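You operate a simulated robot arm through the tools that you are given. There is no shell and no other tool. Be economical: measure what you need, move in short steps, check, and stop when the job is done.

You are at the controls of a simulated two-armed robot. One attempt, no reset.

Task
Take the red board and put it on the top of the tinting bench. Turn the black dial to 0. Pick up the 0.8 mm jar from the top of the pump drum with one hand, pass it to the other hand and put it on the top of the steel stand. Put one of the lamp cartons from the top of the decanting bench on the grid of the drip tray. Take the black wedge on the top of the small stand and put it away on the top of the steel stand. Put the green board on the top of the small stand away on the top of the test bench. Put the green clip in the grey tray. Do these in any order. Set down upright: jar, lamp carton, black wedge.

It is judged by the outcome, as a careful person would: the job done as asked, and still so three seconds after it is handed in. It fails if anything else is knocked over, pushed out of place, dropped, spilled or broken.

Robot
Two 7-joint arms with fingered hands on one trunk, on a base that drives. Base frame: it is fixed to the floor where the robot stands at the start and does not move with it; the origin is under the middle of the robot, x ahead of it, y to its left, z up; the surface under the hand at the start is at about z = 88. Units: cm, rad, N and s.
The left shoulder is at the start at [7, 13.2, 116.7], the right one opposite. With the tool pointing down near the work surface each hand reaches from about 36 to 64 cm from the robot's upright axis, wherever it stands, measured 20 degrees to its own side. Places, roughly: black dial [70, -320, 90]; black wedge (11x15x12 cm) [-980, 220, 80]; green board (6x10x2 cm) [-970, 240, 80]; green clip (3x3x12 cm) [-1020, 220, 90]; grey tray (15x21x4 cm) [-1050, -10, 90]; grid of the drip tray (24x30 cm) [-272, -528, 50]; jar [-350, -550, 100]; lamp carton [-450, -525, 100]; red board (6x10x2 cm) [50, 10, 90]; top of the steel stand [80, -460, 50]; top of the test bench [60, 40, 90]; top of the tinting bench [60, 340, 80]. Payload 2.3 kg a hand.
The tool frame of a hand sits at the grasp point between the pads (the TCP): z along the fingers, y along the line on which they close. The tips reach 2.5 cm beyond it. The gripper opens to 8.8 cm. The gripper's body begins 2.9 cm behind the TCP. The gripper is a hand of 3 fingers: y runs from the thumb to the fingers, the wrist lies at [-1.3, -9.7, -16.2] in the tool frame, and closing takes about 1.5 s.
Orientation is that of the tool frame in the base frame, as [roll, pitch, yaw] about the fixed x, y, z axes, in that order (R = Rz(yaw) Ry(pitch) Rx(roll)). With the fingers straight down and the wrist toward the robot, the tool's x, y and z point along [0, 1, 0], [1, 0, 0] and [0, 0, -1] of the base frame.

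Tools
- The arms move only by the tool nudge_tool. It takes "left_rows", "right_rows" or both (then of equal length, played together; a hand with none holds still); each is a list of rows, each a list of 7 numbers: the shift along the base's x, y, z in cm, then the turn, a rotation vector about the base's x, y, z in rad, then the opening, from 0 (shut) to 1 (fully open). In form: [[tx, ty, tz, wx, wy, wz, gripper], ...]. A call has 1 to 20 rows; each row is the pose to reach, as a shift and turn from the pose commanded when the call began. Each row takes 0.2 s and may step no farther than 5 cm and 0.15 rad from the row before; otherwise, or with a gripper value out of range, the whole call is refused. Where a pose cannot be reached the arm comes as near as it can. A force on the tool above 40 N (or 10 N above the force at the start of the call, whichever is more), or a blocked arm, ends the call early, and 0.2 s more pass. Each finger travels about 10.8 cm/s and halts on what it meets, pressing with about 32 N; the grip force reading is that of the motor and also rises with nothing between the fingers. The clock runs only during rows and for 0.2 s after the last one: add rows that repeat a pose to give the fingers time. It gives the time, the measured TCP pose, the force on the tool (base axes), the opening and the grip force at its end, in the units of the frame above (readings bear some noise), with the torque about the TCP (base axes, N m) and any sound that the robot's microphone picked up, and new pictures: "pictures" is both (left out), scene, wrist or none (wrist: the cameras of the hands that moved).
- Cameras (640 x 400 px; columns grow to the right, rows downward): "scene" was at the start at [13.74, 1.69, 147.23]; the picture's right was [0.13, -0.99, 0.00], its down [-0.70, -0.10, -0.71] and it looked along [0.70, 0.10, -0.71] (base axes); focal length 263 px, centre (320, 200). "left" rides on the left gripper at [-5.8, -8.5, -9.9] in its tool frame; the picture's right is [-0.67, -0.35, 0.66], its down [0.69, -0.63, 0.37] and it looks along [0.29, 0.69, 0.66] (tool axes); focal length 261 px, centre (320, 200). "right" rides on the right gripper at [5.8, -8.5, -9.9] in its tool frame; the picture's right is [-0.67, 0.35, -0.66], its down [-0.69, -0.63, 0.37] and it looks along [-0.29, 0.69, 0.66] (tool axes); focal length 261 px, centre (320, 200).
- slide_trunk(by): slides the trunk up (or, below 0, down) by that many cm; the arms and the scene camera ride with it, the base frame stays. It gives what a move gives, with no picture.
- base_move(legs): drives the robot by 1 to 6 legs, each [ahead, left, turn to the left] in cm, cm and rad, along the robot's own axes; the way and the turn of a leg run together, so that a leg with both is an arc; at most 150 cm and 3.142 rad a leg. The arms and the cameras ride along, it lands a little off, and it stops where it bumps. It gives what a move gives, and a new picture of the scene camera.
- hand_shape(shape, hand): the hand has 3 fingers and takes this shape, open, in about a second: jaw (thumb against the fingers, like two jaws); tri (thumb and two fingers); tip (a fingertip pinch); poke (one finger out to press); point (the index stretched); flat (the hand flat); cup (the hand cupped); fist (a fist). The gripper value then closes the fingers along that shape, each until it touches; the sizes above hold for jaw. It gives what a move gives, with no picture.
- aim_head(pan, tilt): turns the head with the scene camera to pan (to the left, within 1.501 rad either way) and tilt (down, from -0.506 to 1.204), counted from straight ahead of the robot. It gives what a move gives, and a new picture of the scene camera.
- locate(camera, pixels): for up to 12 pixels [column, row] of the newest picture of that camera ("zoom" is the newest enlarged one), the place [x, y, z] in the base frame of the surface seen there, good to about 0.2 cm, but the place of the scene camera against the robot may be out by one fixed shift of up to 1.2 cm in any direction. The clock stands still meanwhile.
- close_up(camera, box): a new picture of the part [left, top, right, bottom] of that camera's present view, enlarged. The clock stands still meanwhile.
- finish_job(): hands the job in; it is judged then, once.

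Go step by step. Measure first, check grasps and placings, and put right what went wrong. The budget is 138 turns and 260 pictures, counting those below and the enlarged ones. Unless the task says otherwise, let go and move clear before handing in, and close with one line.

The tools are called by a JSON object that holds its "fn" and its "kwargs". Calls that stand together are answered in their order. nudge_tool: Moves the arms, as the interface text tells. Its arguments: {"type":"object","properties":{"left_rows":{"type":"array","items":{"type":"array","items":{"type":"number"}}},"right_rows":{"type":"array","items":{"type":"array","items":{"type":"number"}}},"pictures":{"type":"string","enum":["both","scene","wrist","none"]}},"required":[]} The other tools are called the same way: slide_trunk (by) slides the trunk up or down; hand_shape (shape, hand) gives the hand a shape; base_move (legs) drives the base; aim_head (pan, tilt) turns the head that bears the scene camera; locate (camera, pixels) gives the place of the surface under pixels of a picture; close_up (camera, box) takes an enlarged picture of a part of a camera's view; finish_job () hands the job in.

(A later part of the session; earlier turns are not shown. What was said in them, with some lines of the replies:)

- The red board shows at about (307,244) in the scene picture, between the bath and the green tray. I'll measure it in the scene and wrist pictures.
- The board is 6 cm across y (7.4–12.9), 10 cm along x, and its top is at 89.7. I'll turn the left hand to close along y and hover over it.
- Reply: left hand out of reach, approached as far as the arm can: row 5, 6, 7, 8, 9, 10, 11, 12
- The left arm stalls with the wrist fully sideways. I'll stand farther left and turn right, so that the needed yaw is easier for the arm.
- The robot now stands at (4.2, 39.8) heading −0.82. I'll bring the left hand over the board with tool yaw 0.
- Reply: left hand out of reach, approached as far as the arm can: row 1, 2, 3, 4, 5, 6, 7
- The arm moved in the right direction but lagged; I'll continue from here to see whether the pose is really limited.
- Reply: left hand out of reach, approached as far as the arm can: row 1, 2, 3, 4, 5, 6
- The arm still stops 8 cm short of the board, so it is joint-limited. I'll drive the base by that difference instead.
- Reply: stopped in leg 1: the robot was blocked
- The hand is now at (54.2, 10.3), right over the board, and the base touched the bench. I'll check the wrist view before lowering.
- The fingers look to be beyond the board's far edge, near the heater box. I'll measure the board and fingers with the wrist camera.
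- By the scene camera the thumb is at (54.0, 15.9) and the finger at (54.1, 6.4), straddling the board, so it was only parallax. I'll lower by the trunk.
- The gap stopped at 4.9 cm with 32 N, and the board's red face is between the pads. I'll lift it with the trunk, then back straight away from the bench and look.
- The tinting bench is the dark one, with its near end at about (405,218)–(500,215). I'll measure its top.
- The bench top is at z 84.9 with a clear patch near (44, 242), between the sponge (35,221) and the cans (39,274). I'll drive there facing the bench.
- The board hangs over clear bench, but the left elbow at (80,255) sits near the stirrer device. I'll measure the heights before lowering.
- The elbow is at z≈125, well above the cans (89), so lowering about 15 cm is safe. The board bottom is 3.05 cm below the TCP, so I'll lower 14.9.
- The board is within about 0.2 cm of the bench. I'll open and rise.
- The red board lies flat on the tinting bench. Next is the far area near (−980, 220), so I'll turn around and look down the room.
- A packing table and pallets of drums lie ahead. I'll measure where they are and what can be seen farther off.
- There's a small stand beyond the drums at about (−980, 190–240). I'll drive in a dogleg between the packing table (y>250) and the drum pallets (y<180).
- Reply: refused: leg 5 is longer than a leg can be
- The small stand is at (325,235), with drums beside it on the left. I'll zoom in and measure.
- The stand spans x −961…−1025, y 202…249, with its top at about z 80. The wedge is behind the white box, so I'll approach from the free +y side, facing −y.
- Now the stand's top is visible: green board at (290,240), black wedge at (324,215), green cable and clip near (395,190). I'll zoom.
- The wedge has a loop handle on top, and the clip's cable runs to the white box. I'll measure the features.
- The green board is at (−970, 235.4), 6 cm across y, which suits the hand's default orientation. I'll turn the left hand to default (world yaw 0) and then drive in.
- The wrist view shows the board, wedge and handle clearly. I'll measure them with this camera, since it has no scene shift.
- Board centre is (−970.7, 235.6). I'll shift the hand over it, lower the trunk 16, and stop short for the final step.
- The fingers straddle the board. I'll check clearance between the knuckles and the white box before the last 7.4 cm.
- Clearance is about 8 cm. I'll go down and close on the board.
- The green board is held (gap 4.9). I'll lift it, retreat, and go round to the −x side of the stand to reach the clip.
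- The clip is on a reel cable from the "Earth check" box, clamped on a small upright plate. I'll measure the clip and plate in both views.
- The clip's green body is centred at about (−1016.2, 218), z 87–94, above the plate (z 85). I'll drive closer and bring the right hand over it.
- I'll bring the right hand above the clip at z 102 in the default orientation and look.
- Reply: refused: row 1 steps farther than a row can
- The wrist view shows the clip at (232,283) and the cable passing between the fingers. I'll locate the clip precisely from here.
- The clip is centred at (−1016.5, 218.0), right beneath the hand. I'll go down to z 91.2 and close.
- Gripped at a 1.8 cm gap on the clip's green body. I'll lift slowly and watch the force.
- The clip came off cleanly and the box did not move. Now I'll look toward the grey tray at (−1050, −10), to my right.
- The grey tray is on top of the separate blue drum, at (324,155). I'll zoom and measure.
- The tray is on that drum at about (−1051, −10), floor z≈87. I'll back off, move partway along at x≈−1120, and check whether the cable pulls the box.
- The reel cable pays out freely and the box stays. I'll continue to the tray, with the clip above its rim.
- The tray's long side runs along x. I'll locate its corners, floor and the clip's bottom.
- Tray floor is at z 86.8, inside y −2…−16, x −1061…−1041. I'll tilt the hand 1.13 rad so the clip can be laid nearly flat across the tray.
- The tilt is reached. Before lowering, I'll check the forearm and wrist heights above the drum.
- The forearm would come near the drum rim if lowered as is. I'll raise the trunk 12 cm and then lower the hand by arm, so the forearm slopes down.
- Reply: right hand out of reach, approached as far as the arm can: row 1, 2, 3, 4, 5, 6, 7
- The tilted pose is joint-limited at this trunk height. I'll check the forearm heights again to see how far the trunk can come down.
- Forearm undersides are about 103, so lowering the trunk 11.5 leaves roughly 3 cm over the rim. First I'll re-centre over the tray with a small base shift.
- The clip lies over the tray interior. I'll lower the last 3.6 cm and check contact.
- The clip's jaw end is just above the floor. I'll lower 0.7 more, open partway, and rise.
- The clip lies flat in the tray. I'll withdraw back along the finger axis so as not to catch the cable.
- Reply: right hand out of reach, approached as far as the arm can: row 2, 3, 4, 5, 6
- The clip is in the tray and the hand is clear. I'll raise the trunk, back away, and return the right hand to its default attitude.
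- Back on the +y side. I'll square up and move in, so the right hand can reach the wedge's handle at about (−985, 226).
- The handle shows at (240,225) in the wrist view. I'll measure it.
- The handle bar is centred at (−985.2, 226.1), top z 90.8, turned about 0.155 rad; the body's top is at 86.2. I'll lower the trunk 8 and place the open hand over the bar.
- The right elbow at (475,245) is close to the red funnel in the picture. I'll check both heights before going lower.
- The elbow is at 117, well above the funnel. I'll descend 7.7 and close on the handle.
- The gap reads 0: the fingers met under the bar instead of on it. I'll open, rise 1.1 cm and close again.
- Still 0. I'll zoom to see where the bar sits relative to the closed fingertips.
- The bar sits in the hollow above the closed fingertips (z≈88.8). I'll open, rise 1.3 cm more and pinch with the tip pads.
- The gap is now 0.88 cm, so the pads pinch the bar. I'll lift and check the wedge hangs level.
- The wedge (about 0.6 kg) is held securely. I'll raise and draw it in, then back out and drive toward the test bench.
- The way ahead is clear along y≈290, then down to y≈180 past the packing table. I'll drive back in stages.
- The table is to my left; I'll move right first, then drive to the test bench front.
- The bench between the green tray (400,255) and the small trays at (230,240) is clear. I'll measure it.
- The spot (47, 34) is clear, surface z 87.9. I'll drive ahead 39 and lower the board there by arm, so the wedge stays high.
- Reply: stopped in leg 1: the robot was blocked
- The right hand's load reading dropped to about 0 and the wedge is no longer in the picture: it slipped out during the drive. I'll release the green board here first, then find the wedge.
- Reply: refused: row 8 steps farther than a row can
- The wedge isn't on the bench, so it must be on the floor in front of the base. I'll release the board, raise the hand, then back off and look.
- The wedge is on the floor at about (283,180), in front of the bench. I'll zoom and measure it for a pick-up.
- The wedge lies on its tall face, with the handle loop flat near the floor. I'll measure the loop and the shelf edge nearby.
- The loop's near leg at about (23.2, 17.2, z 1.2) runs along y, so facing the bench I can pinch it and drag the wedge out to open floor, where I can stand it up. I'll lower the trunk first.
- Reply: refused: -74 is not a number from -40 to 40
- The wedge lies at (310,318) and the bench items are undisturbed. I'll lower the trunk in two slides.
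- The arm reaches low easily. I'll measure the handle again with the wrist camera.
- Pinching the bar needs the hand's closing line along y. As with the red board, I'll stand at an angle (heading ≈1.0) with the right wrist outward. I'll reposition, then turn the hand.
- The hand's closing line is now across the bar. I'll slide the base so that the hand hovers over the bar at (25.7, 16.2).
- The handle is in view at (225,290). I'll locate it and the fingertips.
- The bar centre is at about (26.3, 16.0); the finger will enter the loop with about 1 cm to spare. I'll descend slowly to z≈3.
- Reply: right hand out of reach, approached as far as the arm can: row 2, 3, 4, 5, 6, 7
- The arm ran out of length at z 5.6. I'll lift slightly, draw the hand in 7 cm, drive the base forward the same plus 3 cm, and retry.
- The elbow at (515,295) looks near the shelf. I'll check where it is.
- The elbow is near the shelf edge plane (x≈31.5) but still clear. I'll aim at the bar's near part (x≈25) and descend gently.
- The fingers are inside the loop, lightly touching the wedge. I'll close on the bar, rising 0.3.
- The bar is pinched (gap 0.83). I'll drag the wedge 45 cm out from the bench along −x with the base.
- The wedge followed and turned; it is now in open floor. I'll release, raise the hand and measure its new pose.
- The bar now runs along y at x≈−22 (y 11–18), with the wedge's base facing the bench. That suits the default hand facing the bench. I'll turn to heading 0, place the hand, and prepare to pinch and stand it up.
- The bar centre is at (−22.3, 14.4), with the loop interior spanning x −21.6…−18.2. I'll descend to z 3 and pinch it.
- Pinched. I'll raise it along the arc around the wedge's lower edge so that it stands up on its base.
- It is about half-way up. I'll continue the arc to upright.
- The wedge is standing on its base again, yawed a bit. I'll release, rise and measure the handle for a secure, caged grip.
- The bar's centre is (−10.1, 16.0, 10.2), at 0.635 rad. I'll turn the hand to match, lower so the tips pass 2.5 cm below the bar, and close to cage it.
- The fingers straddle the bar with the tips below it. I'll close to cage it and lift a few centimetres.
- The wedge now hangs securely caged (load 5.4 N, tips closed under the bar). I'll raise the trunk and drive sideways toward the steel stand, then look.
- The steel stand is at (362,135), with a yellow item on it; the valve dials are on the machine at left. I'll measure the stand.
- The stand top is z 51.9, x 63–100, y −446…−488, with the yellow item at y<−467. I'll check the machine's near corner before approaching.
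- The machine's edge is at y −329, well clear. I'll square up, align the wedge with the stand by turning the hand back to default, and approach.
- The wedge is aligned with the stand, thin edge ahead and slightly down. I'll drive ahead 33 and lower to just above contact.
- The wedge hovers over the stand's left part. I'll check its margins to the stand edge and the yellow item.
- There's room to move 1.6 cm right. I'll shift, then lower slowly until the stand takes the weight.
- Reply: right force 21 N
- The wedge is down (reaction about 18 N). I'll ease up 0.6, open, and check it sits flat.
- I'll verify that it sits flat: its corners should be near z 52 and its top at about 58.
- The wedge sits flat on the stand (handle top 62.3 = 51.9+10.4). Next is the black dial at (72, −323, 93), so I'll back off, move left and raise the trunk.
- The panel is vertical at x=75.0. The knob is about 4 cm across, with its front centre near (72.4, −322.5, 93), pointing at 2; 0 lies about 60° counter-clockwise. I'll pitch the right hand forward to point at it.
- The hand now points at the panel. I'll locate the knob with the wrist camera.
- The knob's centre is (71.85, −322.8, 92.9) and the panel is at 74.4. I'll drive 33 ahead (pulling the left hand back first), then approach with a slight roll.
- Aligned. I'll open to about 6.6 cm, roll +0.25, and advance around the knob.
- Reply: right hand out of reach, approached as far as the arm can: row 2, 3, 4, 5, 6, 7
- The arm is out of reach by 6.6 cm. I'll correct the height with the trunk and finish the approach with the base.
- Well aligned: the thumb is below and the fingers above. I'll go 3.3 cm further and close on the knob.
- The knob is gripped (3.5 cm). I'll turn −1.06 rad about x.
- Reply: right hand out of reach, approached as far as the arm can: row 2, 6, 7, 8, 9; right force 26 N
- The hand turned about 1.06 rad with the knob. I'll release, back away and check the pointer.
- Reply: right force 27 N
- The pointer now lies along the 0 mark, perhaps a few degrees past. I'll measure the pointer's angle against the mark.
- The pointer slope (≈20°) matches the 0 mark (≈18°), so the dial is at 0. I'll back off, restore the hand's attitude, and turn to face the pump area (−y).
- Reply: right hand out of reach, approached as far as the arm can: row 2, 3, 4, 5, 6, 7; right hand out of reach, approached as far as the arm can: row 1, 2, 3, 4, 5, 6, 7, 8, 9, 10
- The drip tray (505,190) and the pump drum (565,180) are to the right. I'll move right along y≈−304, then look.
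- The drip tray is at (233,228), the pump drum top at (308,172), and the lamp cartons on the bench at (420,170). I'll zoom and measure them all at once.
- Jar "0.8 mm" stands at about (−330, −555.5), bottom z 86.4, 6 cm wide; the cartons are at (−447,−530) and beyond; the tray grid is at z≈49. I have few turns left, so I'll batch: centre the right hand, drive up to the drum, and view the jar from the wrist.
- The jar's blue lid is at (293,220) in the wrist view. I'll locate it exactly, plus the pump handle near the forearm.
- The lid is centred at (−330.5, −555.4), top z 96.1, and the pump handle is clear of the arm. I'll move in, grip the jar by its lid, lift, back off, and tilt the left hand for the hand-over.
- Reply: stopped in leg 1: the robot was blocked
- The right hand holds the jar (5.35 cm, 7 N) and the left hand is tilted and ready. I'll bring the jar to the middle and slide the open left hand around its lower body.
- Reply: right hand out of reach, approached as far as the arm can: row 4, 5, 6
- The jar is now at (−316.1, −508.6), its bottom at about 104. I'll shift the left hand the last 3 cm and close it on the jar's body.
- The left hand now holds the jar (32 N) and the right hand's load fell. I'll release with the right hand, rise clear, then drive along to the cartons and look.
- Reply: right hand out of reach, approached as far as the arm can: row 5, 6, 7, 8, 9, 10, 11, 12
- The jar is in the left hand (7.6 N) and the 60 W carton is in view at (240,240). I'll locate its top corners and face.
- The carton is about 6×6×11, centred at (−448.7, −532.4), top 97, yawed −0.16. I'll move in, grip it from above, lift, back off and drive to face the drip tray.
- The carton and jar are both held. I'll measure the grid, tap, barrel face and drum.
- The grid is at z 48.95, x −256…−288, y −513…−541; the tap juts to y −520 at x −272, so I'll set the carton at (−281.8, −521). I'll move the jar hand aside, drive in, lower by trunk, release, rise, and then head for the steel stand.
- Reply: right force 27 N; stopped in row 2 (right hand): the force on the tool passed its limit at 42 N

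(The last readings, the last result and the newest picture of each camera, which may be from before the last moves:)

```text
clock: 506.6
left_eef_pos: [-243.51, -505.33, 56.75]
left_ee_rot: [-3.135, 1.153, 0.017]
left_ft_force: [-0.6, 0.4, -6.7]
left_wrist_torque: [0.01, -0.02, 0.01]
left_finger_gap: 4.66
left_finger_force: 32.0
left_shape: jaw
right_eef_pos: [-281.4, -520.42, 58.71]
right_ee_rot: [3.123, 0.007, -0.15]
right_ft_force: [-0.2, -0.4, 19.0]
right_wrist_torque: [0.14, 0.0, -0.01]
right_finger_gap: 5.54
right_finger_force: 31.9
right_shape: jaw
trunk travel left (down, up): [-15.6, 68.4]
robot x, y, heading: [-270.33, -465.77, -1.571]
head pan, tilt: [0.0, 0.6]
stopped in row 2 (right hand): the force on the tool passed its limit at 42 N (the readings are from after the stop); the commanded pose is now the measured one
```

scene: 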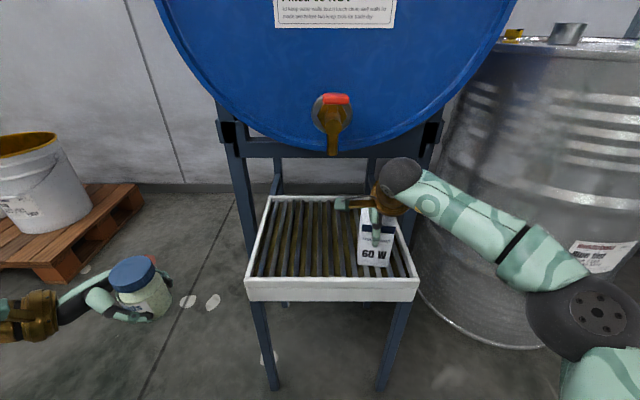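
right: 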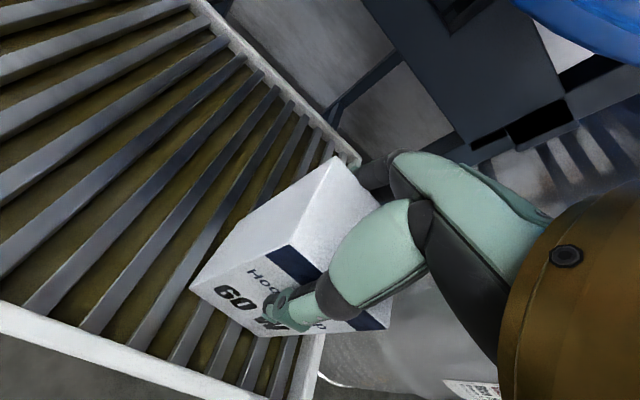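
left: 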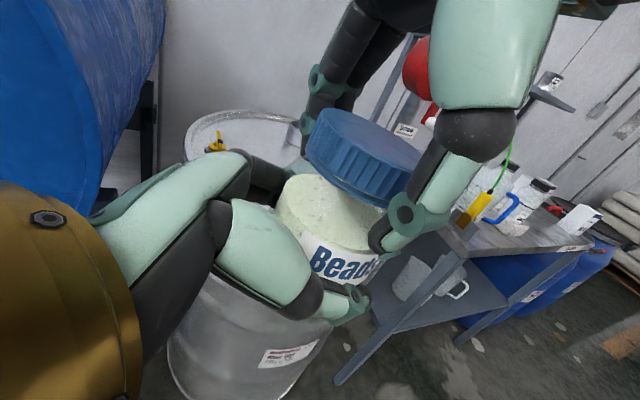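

The carton stands on the slats, inside the rim (its right edge at (392,265), the rim at (408,265)), with 19 N of reaction. I'll release, rise, check, and then drive to the steel stand.

{"fn": "nudge_tool", "kwargs": {"right_rows": [[0, 0, 0.4, 0, 0, 0, 0.5], [0, 0, 0.4, 0, 0, 0, 0.75], [0, 0, 0.4, 0, 0, 0, 0.9], [0, 0, 0.4, 0, 0, 0, 0.9], [0, 0, 3, 0, 0, 0, 0.9], [0, 0, 7, 0, 0, 0, 0.9], [0, 1, 11, 0, 0, 0, 0.9], [0, 2, 14, 0, 0, 0, 0.9]], "pictures": "scene"}}

{"fn": "slide_trunk", "kwargs": {"by": 30}}

{"fn": "base_move", "kwargs": {"legs": [[-100, 0, 0], [-62, 0, 0], [0, 0, 1.57], [150, 0, 0], [100, 0, 0], [0, -130, 0]]}}

{"fn": "aim_head", "kwargs": {"pan": 0, "tilt": 0.6}}

```text
clock: 508.4
left_eef_pos: [-243.25, -505.5, 56.67]
left_ee_rot: [-3.126, 1.154, 0.025]
left_ft_force: [-1.0, -0.8, -7.1]
left_wrist_torque: [0.0, 0.0, 0.03]
left_finger_gap: 4.65
left_finger_force: 32.0
left_shape: jaw
right_eef_pos: [-281.2, -516.94, 70.97]
right_ee_rot: [3.134, 0.009, -0.15]
right_ft_force: [-0.1, 0.2, -0.6]
right_wrist_torque: [0.0, -0.01, -0.01]
right_finger_gap: 7.89
right_finger_force: 0.0
right_shape: jaw
right hand out of reach, approached as far as the arm can: row 7, 8
trunk travel left (down, up): [-15.6, 68.4]
robot x, y, heading: [-270.46, -466.64, -1.567]
head pan, tilt: [0.0, 0.6]
```

scene: 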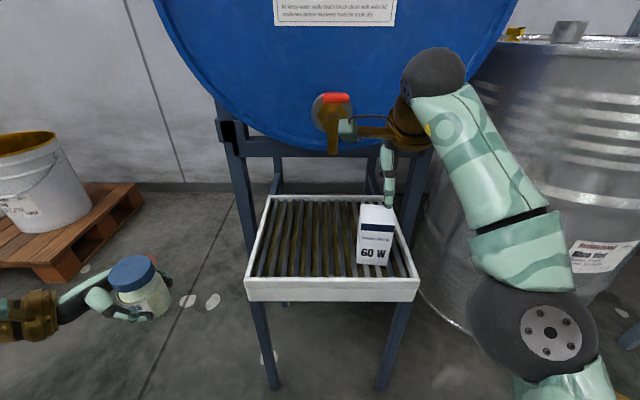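

```text
clock: 511.4
left_eef_pos: [-243.5, -505.58, 86.63]
left_ee_rot: [-3.126, 1.156, 0.024]
left_ft_force: [-0.7, -0.5, -7.5]
left_wrist_torque: [-0.01, 0.03, 0.0]
left_finger_gap: 4.66
left_finger_force: 32.3
left_shape: jaw
right_eef_pos: [-281.25, -516.96, 101.05]
right_ee_rot: [3.134, 0.009, -0.149]
right_ft_force: [0.0, -0.4, -0.3]
right_wrist_torque: [0.02, -0.01, 0.01]
right_finger_gap: 7.93
right_finger_force: 0.0
right_shape: jaw
trunk travel left (down, up): [-45.6, 38.4]
robot x, y, heading: [-270.36, -465.96, -1.568]
head pan, tilt: [0.0, 0.6]
```

```text
clock: 541.4
left_eef_pos: [16.72, -410.76, 86.66]
left_ee_rot: [-3.127, 1.153, 1.558]
left_ft_force: [-1.0, -0.1, -7.3]
left_wrist_torque: [-0.01, -0.01, -0.02]
left_finger_gap: 4.64
left_finger_force: 32.4
left_shape: jaw
right_eef_pos: [26.67, -448.93, 100.89]
right_ee_rot: [3.134, 0.011, 1.384]
right_ft_force: [0.4, -0.1, 0.7]
right_wrist_torque: [0.01, 0.04, -0.01]
right_finger_gap: 7.92
right_finger_force: 0.1
right_shape: jaw
trunk travel left (down, up): [-45.6, 38.4]
robot x, y, heading: [-23.64, -436.22, -0.03]
head pan, tilt: [0.0, 0.6]
```

scene: 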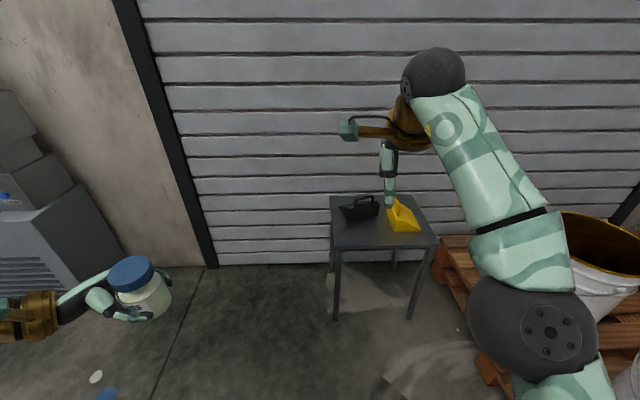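

```text
clock: 542.0
left_eef_pos: [16.79, -410.71, 86.63]
left_ee_rot: [-3.122, 1.153, 1.563]
left_ft_force: [-0.1, 0.1, -7.6]
left_wrist_torque: [0.01, -0.01, -0.01]
left_finger_gap: 4.68
left_finger_force: 32.2
left_shape: jaw
right_eef_pos: [26.73, -448.85, 100.99]
right_ee_rot: [3.134, 0.01, 1.385]
right_ft_force: [0.1, -0.2, -0.5]
right_wrist_torque: [0.01, 0.0, -0.01]
right_finger_gap: 7.9
right_finger_force: 0.0
right_shape: jaw
trunk travel left (down, up): [-45.6, 38.4]
robot x, y, heading: [-23.77, -436.26, -0.036]
head pan, tilt: [0.0, 0.6]
```

scene: 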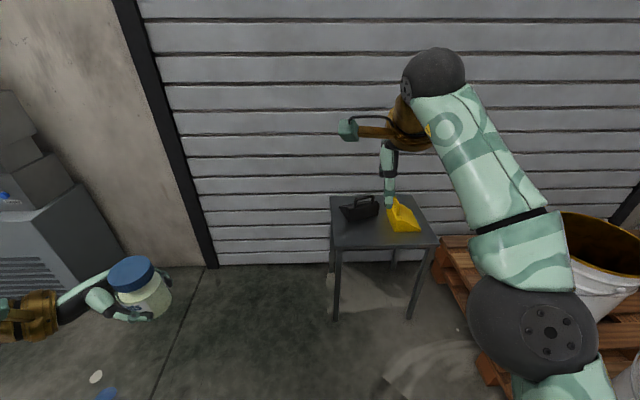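

The carton stands on the grid. The stand's front strip, in front of the wedge at (360,235), is free. I'll measure it, bring the jar to the middle, pull the right hand back, and close in.

{"fn": "locate", "kwargs": {"camera": "scene", "pixels": [[333, 246], [436, 242], [385, 244], [360, 235], [341, 208], [350, 220], [377, 215], [395, 230], [420, 230], [440, 270], [480, 350], [332, 200]]}}

{"fn": "nudge_tool", "kwargs": {"left_rows": [[2.5, -2.5, 0, 0, 0, 0, 0.4], [5, -5, 0, 0, 0, 0, 0.4], [7.5, -7.5, 0, 0, 0, 0, 0.4], [9.5, -10, 0, 0, 0, 0, 0.4], [11.5, -12, 0, 0, 0, 0, 0.4], [11.5, -12, 0, 0, 0, 0, 0.4]], "right_rows": [[-3, -1, 1, 0, 0, 0, 0.9], [-6, -2, 2, 0, 0, 0, 0.9], [-9, -3, 3, 0, 0, 0, 0.9], [-12, -4, 4, 0, 0, 0, 0.9], [-14, -4, 5, 0, 0, 0, 0.9], [-14, -4, 5, 0, 0, 0, 0.9]], "pictures": "none"}}

{"fn": "base_move", "kwargs": {"legs": [[0, 0, 0.036], [0, -38, 0], [17, 0, 0]]}}

{"fn": "close_up", "kwargs": {"camera": "left", "box": [0, 0, 640, 400]}}

```text
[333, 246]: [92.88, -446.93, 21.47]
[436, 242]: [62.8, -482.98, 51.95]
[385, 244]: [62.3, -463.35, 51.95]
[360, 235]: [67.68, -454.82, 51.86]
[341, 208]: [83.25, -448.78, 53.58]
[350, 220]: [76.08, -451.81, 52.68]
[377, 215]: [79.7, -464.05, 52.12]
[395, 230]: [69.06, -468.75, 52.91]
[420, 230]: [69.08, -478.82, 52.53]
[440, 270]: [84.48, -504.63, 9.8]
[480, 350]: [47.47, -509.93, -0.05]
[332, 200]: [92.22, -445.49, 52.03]
```

```text
clock: 543.4
left_eef_pos: [28.38, -422.68, 86.5]
left_ee_rot: [-3.125, 1.153, 1.562]
left_ft_force: [0.5, 1.3, -6.8]
left_wrist_torque: [-0.02, -0.05, 0.0]
left_finger_gap: 4.62
left_finger_force: 32.0
left_shape: jaw
right_eef_pos: [12.7, -452.87, 105.71]
right_ee_rot: [3.134, 0.011, 1.384]
right_ft_force: [0.5, -0.4, -1.0]
right_wrist_torque: [0.03, 0.03, -0.02]
right_finger_gap: 7.91
right_finger_force: 0.0
right_shape: jaw
trunk travel left (down, up): [-45.6, 38.4]
robot x, y, heading: [-23.79, -436.73, -0.035]
head pan, tilt: [0.0, 0.6]
```

```text
clock: 547.3
left_eef_pos: [45.37, -459.24, 86.48]
left_ee_rot: [-3.13, 1.154, 1.587]
left_ft_force: [-0.3, -0.5, -7.5]
left_wrist_torque: [-0.03, 0.01, 0.02]
left_finger_gap: 4.66
left_finger_force: 31.7
left_shape: jaw
right_eef_pos: [30.62, -489.8, 105.81]
right_ee_rot: [3.135, 0.008, 1.418]
right_ft_force: [0.5, -0.1, 0.2]
right_wrist_torque: [-0.02, 0.02, -0.02]
right_finger_gap: 7.91
right_finger_force: 0.2
right_shape: jaw
trunk travel left (down, up): [-45.6, 38.4]
robot x, y, heading: [-6.32, -474.56, 0.0]
head pan, tilt: [0.0, 0.6]
```

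scene: 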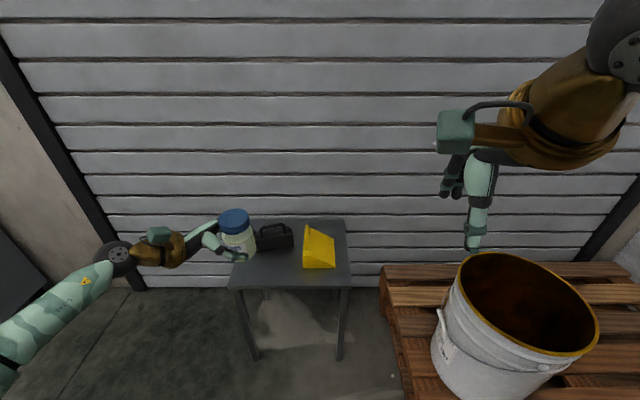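

```text
1.00 times, centred on (320, 200) of left (not enlarged: the box is as wide or as high as the picture)
5 turns are left
```

zoom: 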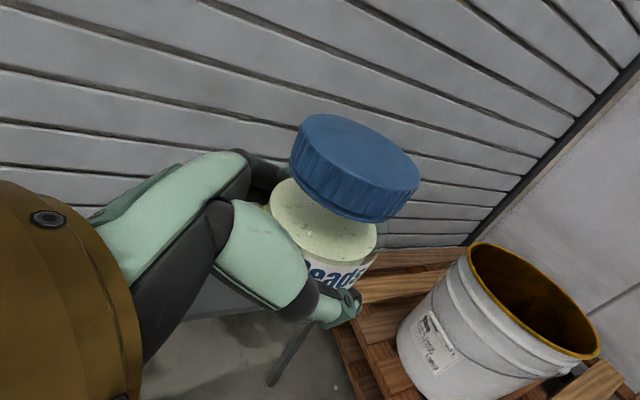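

The stand's front edge is at x 62.3, the wedge's front at 76–80, and the yellow item at y<−468.7, so the jar goes to (69, −458.5). I'll drive in, lower to about 0.5 cm above the top, and touch down gently.

{"fn": "base_move", "kwargs": {"legs": [[23.6, 0.7, 0]]}}

{"fn": "slide_trunk", "kwargs": {"by": -30.3}}

{"fn": "nudge_tool", "kwargs": {"left_rows": [[0, 0, -0.3, 0, 0, 0, 0.4], [0, 0, -0.6, 0, 0, 0, 0.4], [0, 0, -0.9, 0, 0, 0, 0.4], [0, 0, -0.9, 0, 0, 0, 0.4]], "pictures": "both"}}

{"fn": "close_up", "kwargs": {"camera": "scene", "box": [180, 200, 360, 340]}}

```text
clock: 549.1
left_eef_pos: [68.83, -458.96, 86.56]
left_ee_rot: [-3.123, 1.153, 1.589]
left_ft_force: [-0.1, -0.4, -8.1]
left_wrist_torque: [-0.03, 0.01, 0.01]
left_finger_gap: 4.64
left_finger_force: 32.1
left_shape: jaw
right_eef_pos: [53.91, -489.52, 105.78]
right_ee_rot: [3.133, 0.007, 1.41]
right_ft_force: [0.2, 0.4, 0.3]
right_wrist_torque: [0.02, 0.01, -0.04]
right_finger_gap: 7.93
right_finger_force: 0.1
right_shape: jaw
trunk travel left (down, up): [-45.6, 38.4]
robot x, y, heading: [17.13, -473.95, -0.008]
head pan, tilt: [0.0, 0.6]
```

scene: 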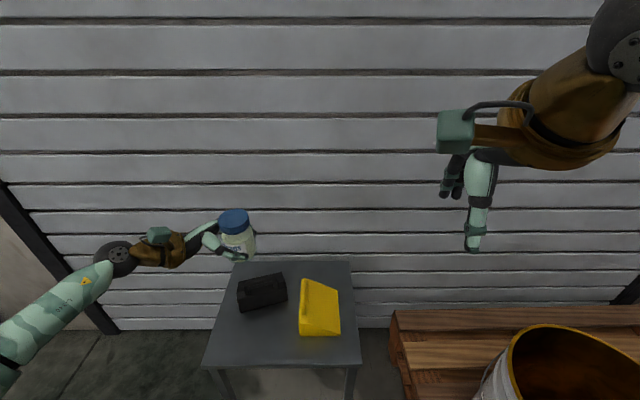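

```text
clock: 552.1
left_eef_pos: [68.63, -459.07, 56.2]
left_ee_rot: [-3.124, 1.153, 1.587]
left_ft_force: [-0.3, 0.3, -7.9]
left_wrist_torque: [-0.01, 0.0, -0.01]
left_finger_gap: 4.62
left_finger_force: 31.7
left_shape: jaw
right_eef_pos: [53.92, -489.55, 75.41]
right_ee_rot: [3.134, 0.008, 1.41]
right_ft_force: [-1.0, 0.5, 0.3]
right_wrist_torque: [0.0, 0.0, 0.02]
right_finger_gap: 7.91
right_finger_force: 0.1
right_shape: jaw
trunk travel left (down, up): [-15.3, 68.8]
robot x, y, heading: [17.17, -474.03, -0.01]
head pan, tilt: [0.0, 0.6]
```

```text
clock: 553.1
left_eef_pos: [68.7, -459.01, 55.35]
left_ee_rot: [-3.127, 1.154, 1.585]
left_ft_force: [1.6, 0.3, -2.9]
left_wrist_torque: [-0.05, 0.09, -0.02]
left_finger_gap: 4.65
left_finger_force: 31.4
left_shape: jaw
right_eef_pos: [53.87, -489.49, 75.41]
right_ee_rot: [3.134, 0.008, 1.41]
right_ft_force: [-0.5, 0.2, -0.1]
right_wrist_torque: [0.01, -0.03, 0.0]
right_finger_gap: 7.89
right_finger_force: 0.0
right_shape: jaw
trunk travel left (down, up): [-15.3, 68.8]
robot x, y, heading: [16.9, -473.67, -0.007]
head pan, tilt: [0.0, 0.6]
```

scene: 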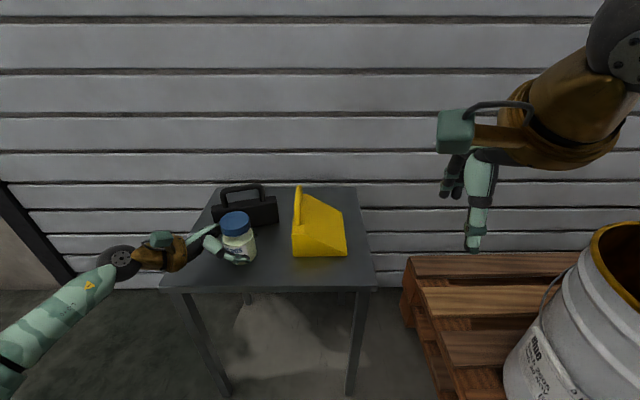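
left: 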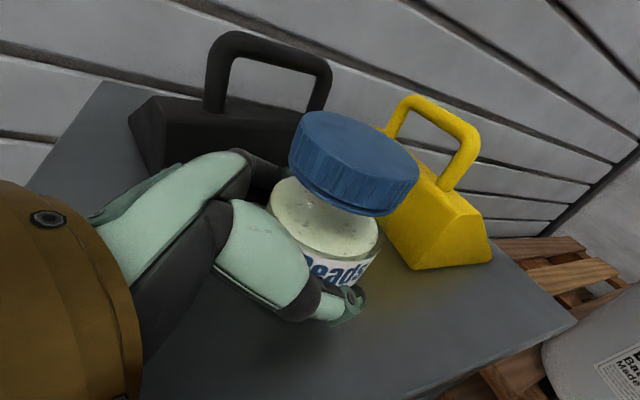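

```text
2.86 times, centred on (270, 270) of scene
4 turns are left
```

zoom: 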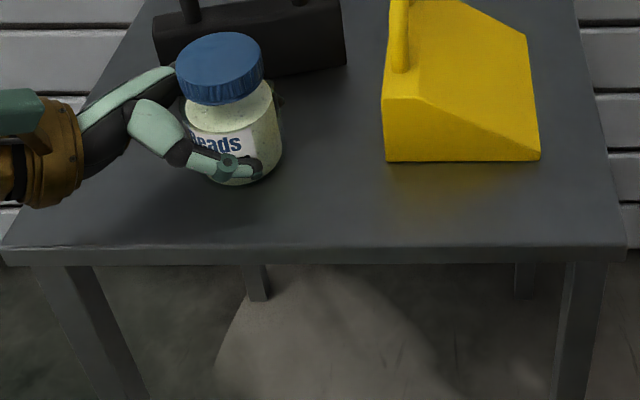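

The stand is taking the weight (load fell from 7.9 to 2.9 N). I'll lower 0.2 more, open, withdraw along the finger axis, and check.

{"fn": "nudge_tool", "kwargs": {"left_rows": [[0, 0, -0.2, 0, 0, 0, 0.4], [0, 0, -0.25, 0, 0, 0, 0.5], [0, 0, -0.25, 0, 0, 0, 0.6], [0, 0, -0.25, 0, 0, 0, 0.7], [0, 0, -0.25, 0, 0, 0, 0.8], [0, 0, -0.25, 0, 0, 0, 0.8], [0, 1.5, 0.4, 0, 0, 0, 0.8], [0, 3.2, 1.1, 0, 0, 0, 0.8], [0, 5.2, 2, 0, 0, 0, 0.8], [0, 7.5, 3.1, 0, 0, 0, 0.8], [0, 10, 4.2, 0, 0, 0, 0.8], [0, 12.5, 5.4, 0, 0, 0, 0.8]], "pictures": "both"}}

{"fn": "close_up", "kwargs": {"camera": "scene", "box": [180, 180, 360, 300]}}

```text
clock: 555.7
left_eef_pos: [68.56, -446.64, 61.05]
left_ee_rot: [-3.133, 1.154, 1.576]
left_ft_force: [0.7, 0.0, 0.0]
left_wrist_torque: [0.0, 0.03, -0.02]
left_finger_gap: 7.01
left_finger_force: 0.1
left_shape: jaw
right_eef_pos: [53.88, -489.59, 75.57]
right_ee_rot: [3.133, 0.008, 1.409]
right_ft_force: [1.0, -0.4, -0.1]
right_wrist_torque: [-0.03, 0.0, -0.04]
right_finger_gap: 7.92
right_finger_force: 0.2
right_shape: jaw
trunk travel left (down, up): [-15.3, 68.8]
robot x, y, heading: [16.98, -473.94, -0.012]
head pan, tilt: [0.0, 0.6]
```

scene: 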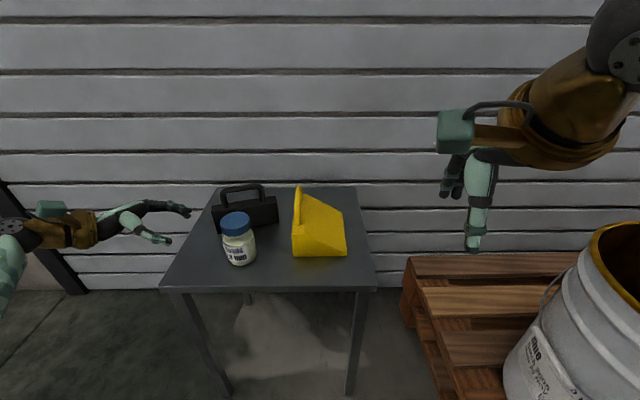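
left: 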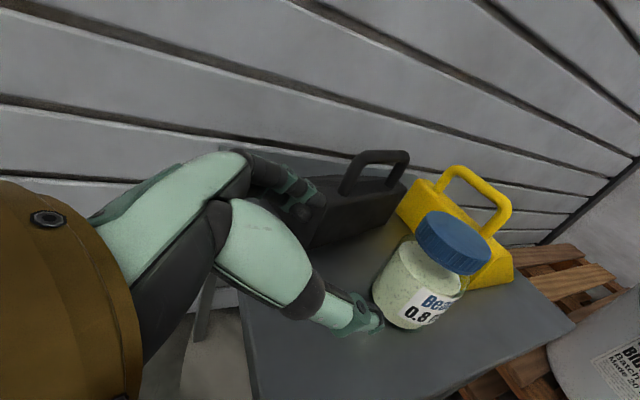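

```text
3.33 times, centred on (270, 240) of scene
3 turns are left
```

zoom: 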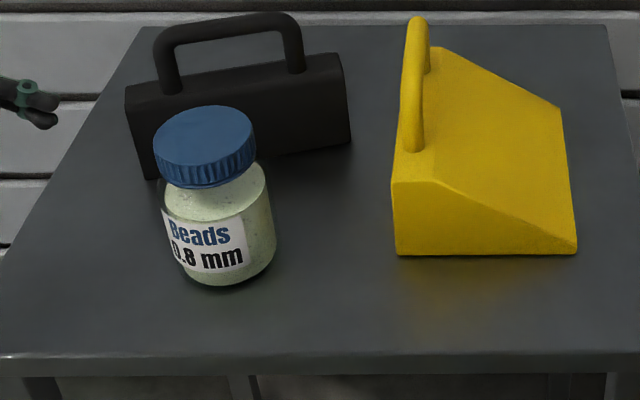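

The 0.8 mm jar stands upright on the steel stand beside the wedge, and the left hand is clear. I'll back away straight and check one last time.

{"fn": "base_move", "kwargs": {"legs": [[-50, 0, 0]]}}

```text
clock: 558.6
left_eef_pos: [18.39, -446.38, 61.0]
left_ee_rot: [-3.128, 1.153, 1.577]
left_ft_force: [-0.1, -0.5, -0.1]
left_wrist_torque: [-0.01, 0.0, -0.02]
left_finger_gap: 7.02
left_finger_force: 0.1
left_shape: jaw
right_eef_pos: [3.13, -489.15, 75.51]
right_ee_rot: [3.133, 0.009, 1.4]
right_ft_force: [0.2, 1.1, -0.3]
right_wrist_torque: [0.01, -0.02, 0.01]
right_finger_gap: 7.94
right_finger_force: 0.0
right_shape: jaw
trunk travel left (down, up): [-15.3, 68.8]
robot x, y, heading: [-33.37, -473.41, -0.019]
head pan, tilt: [0.0, 0.6]
2 turns are left
```

scene: 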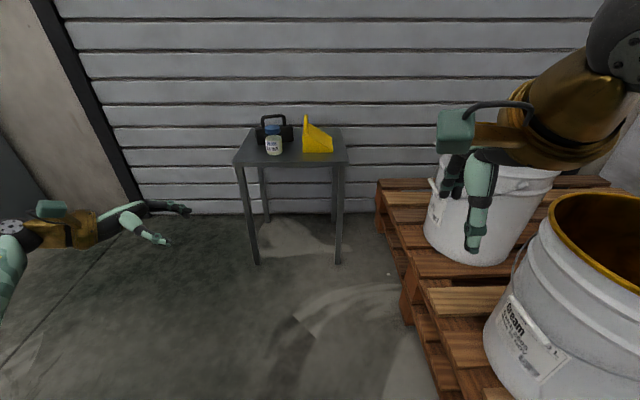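

The jar at (273,145) and the wedge at (273,130) stand upright on the steel stand, and both hands are empty and clear. I'll hand the job in.

{"fn": "finish_job", "kwargs": {}}

```text
The job is handed in.
```

All seven tasks are finished and handed in, but I dropped the black wedge once: it slipped from the grip onto the floor in front of the test bench, and I stood it back up before setting it upright on the steel stand.
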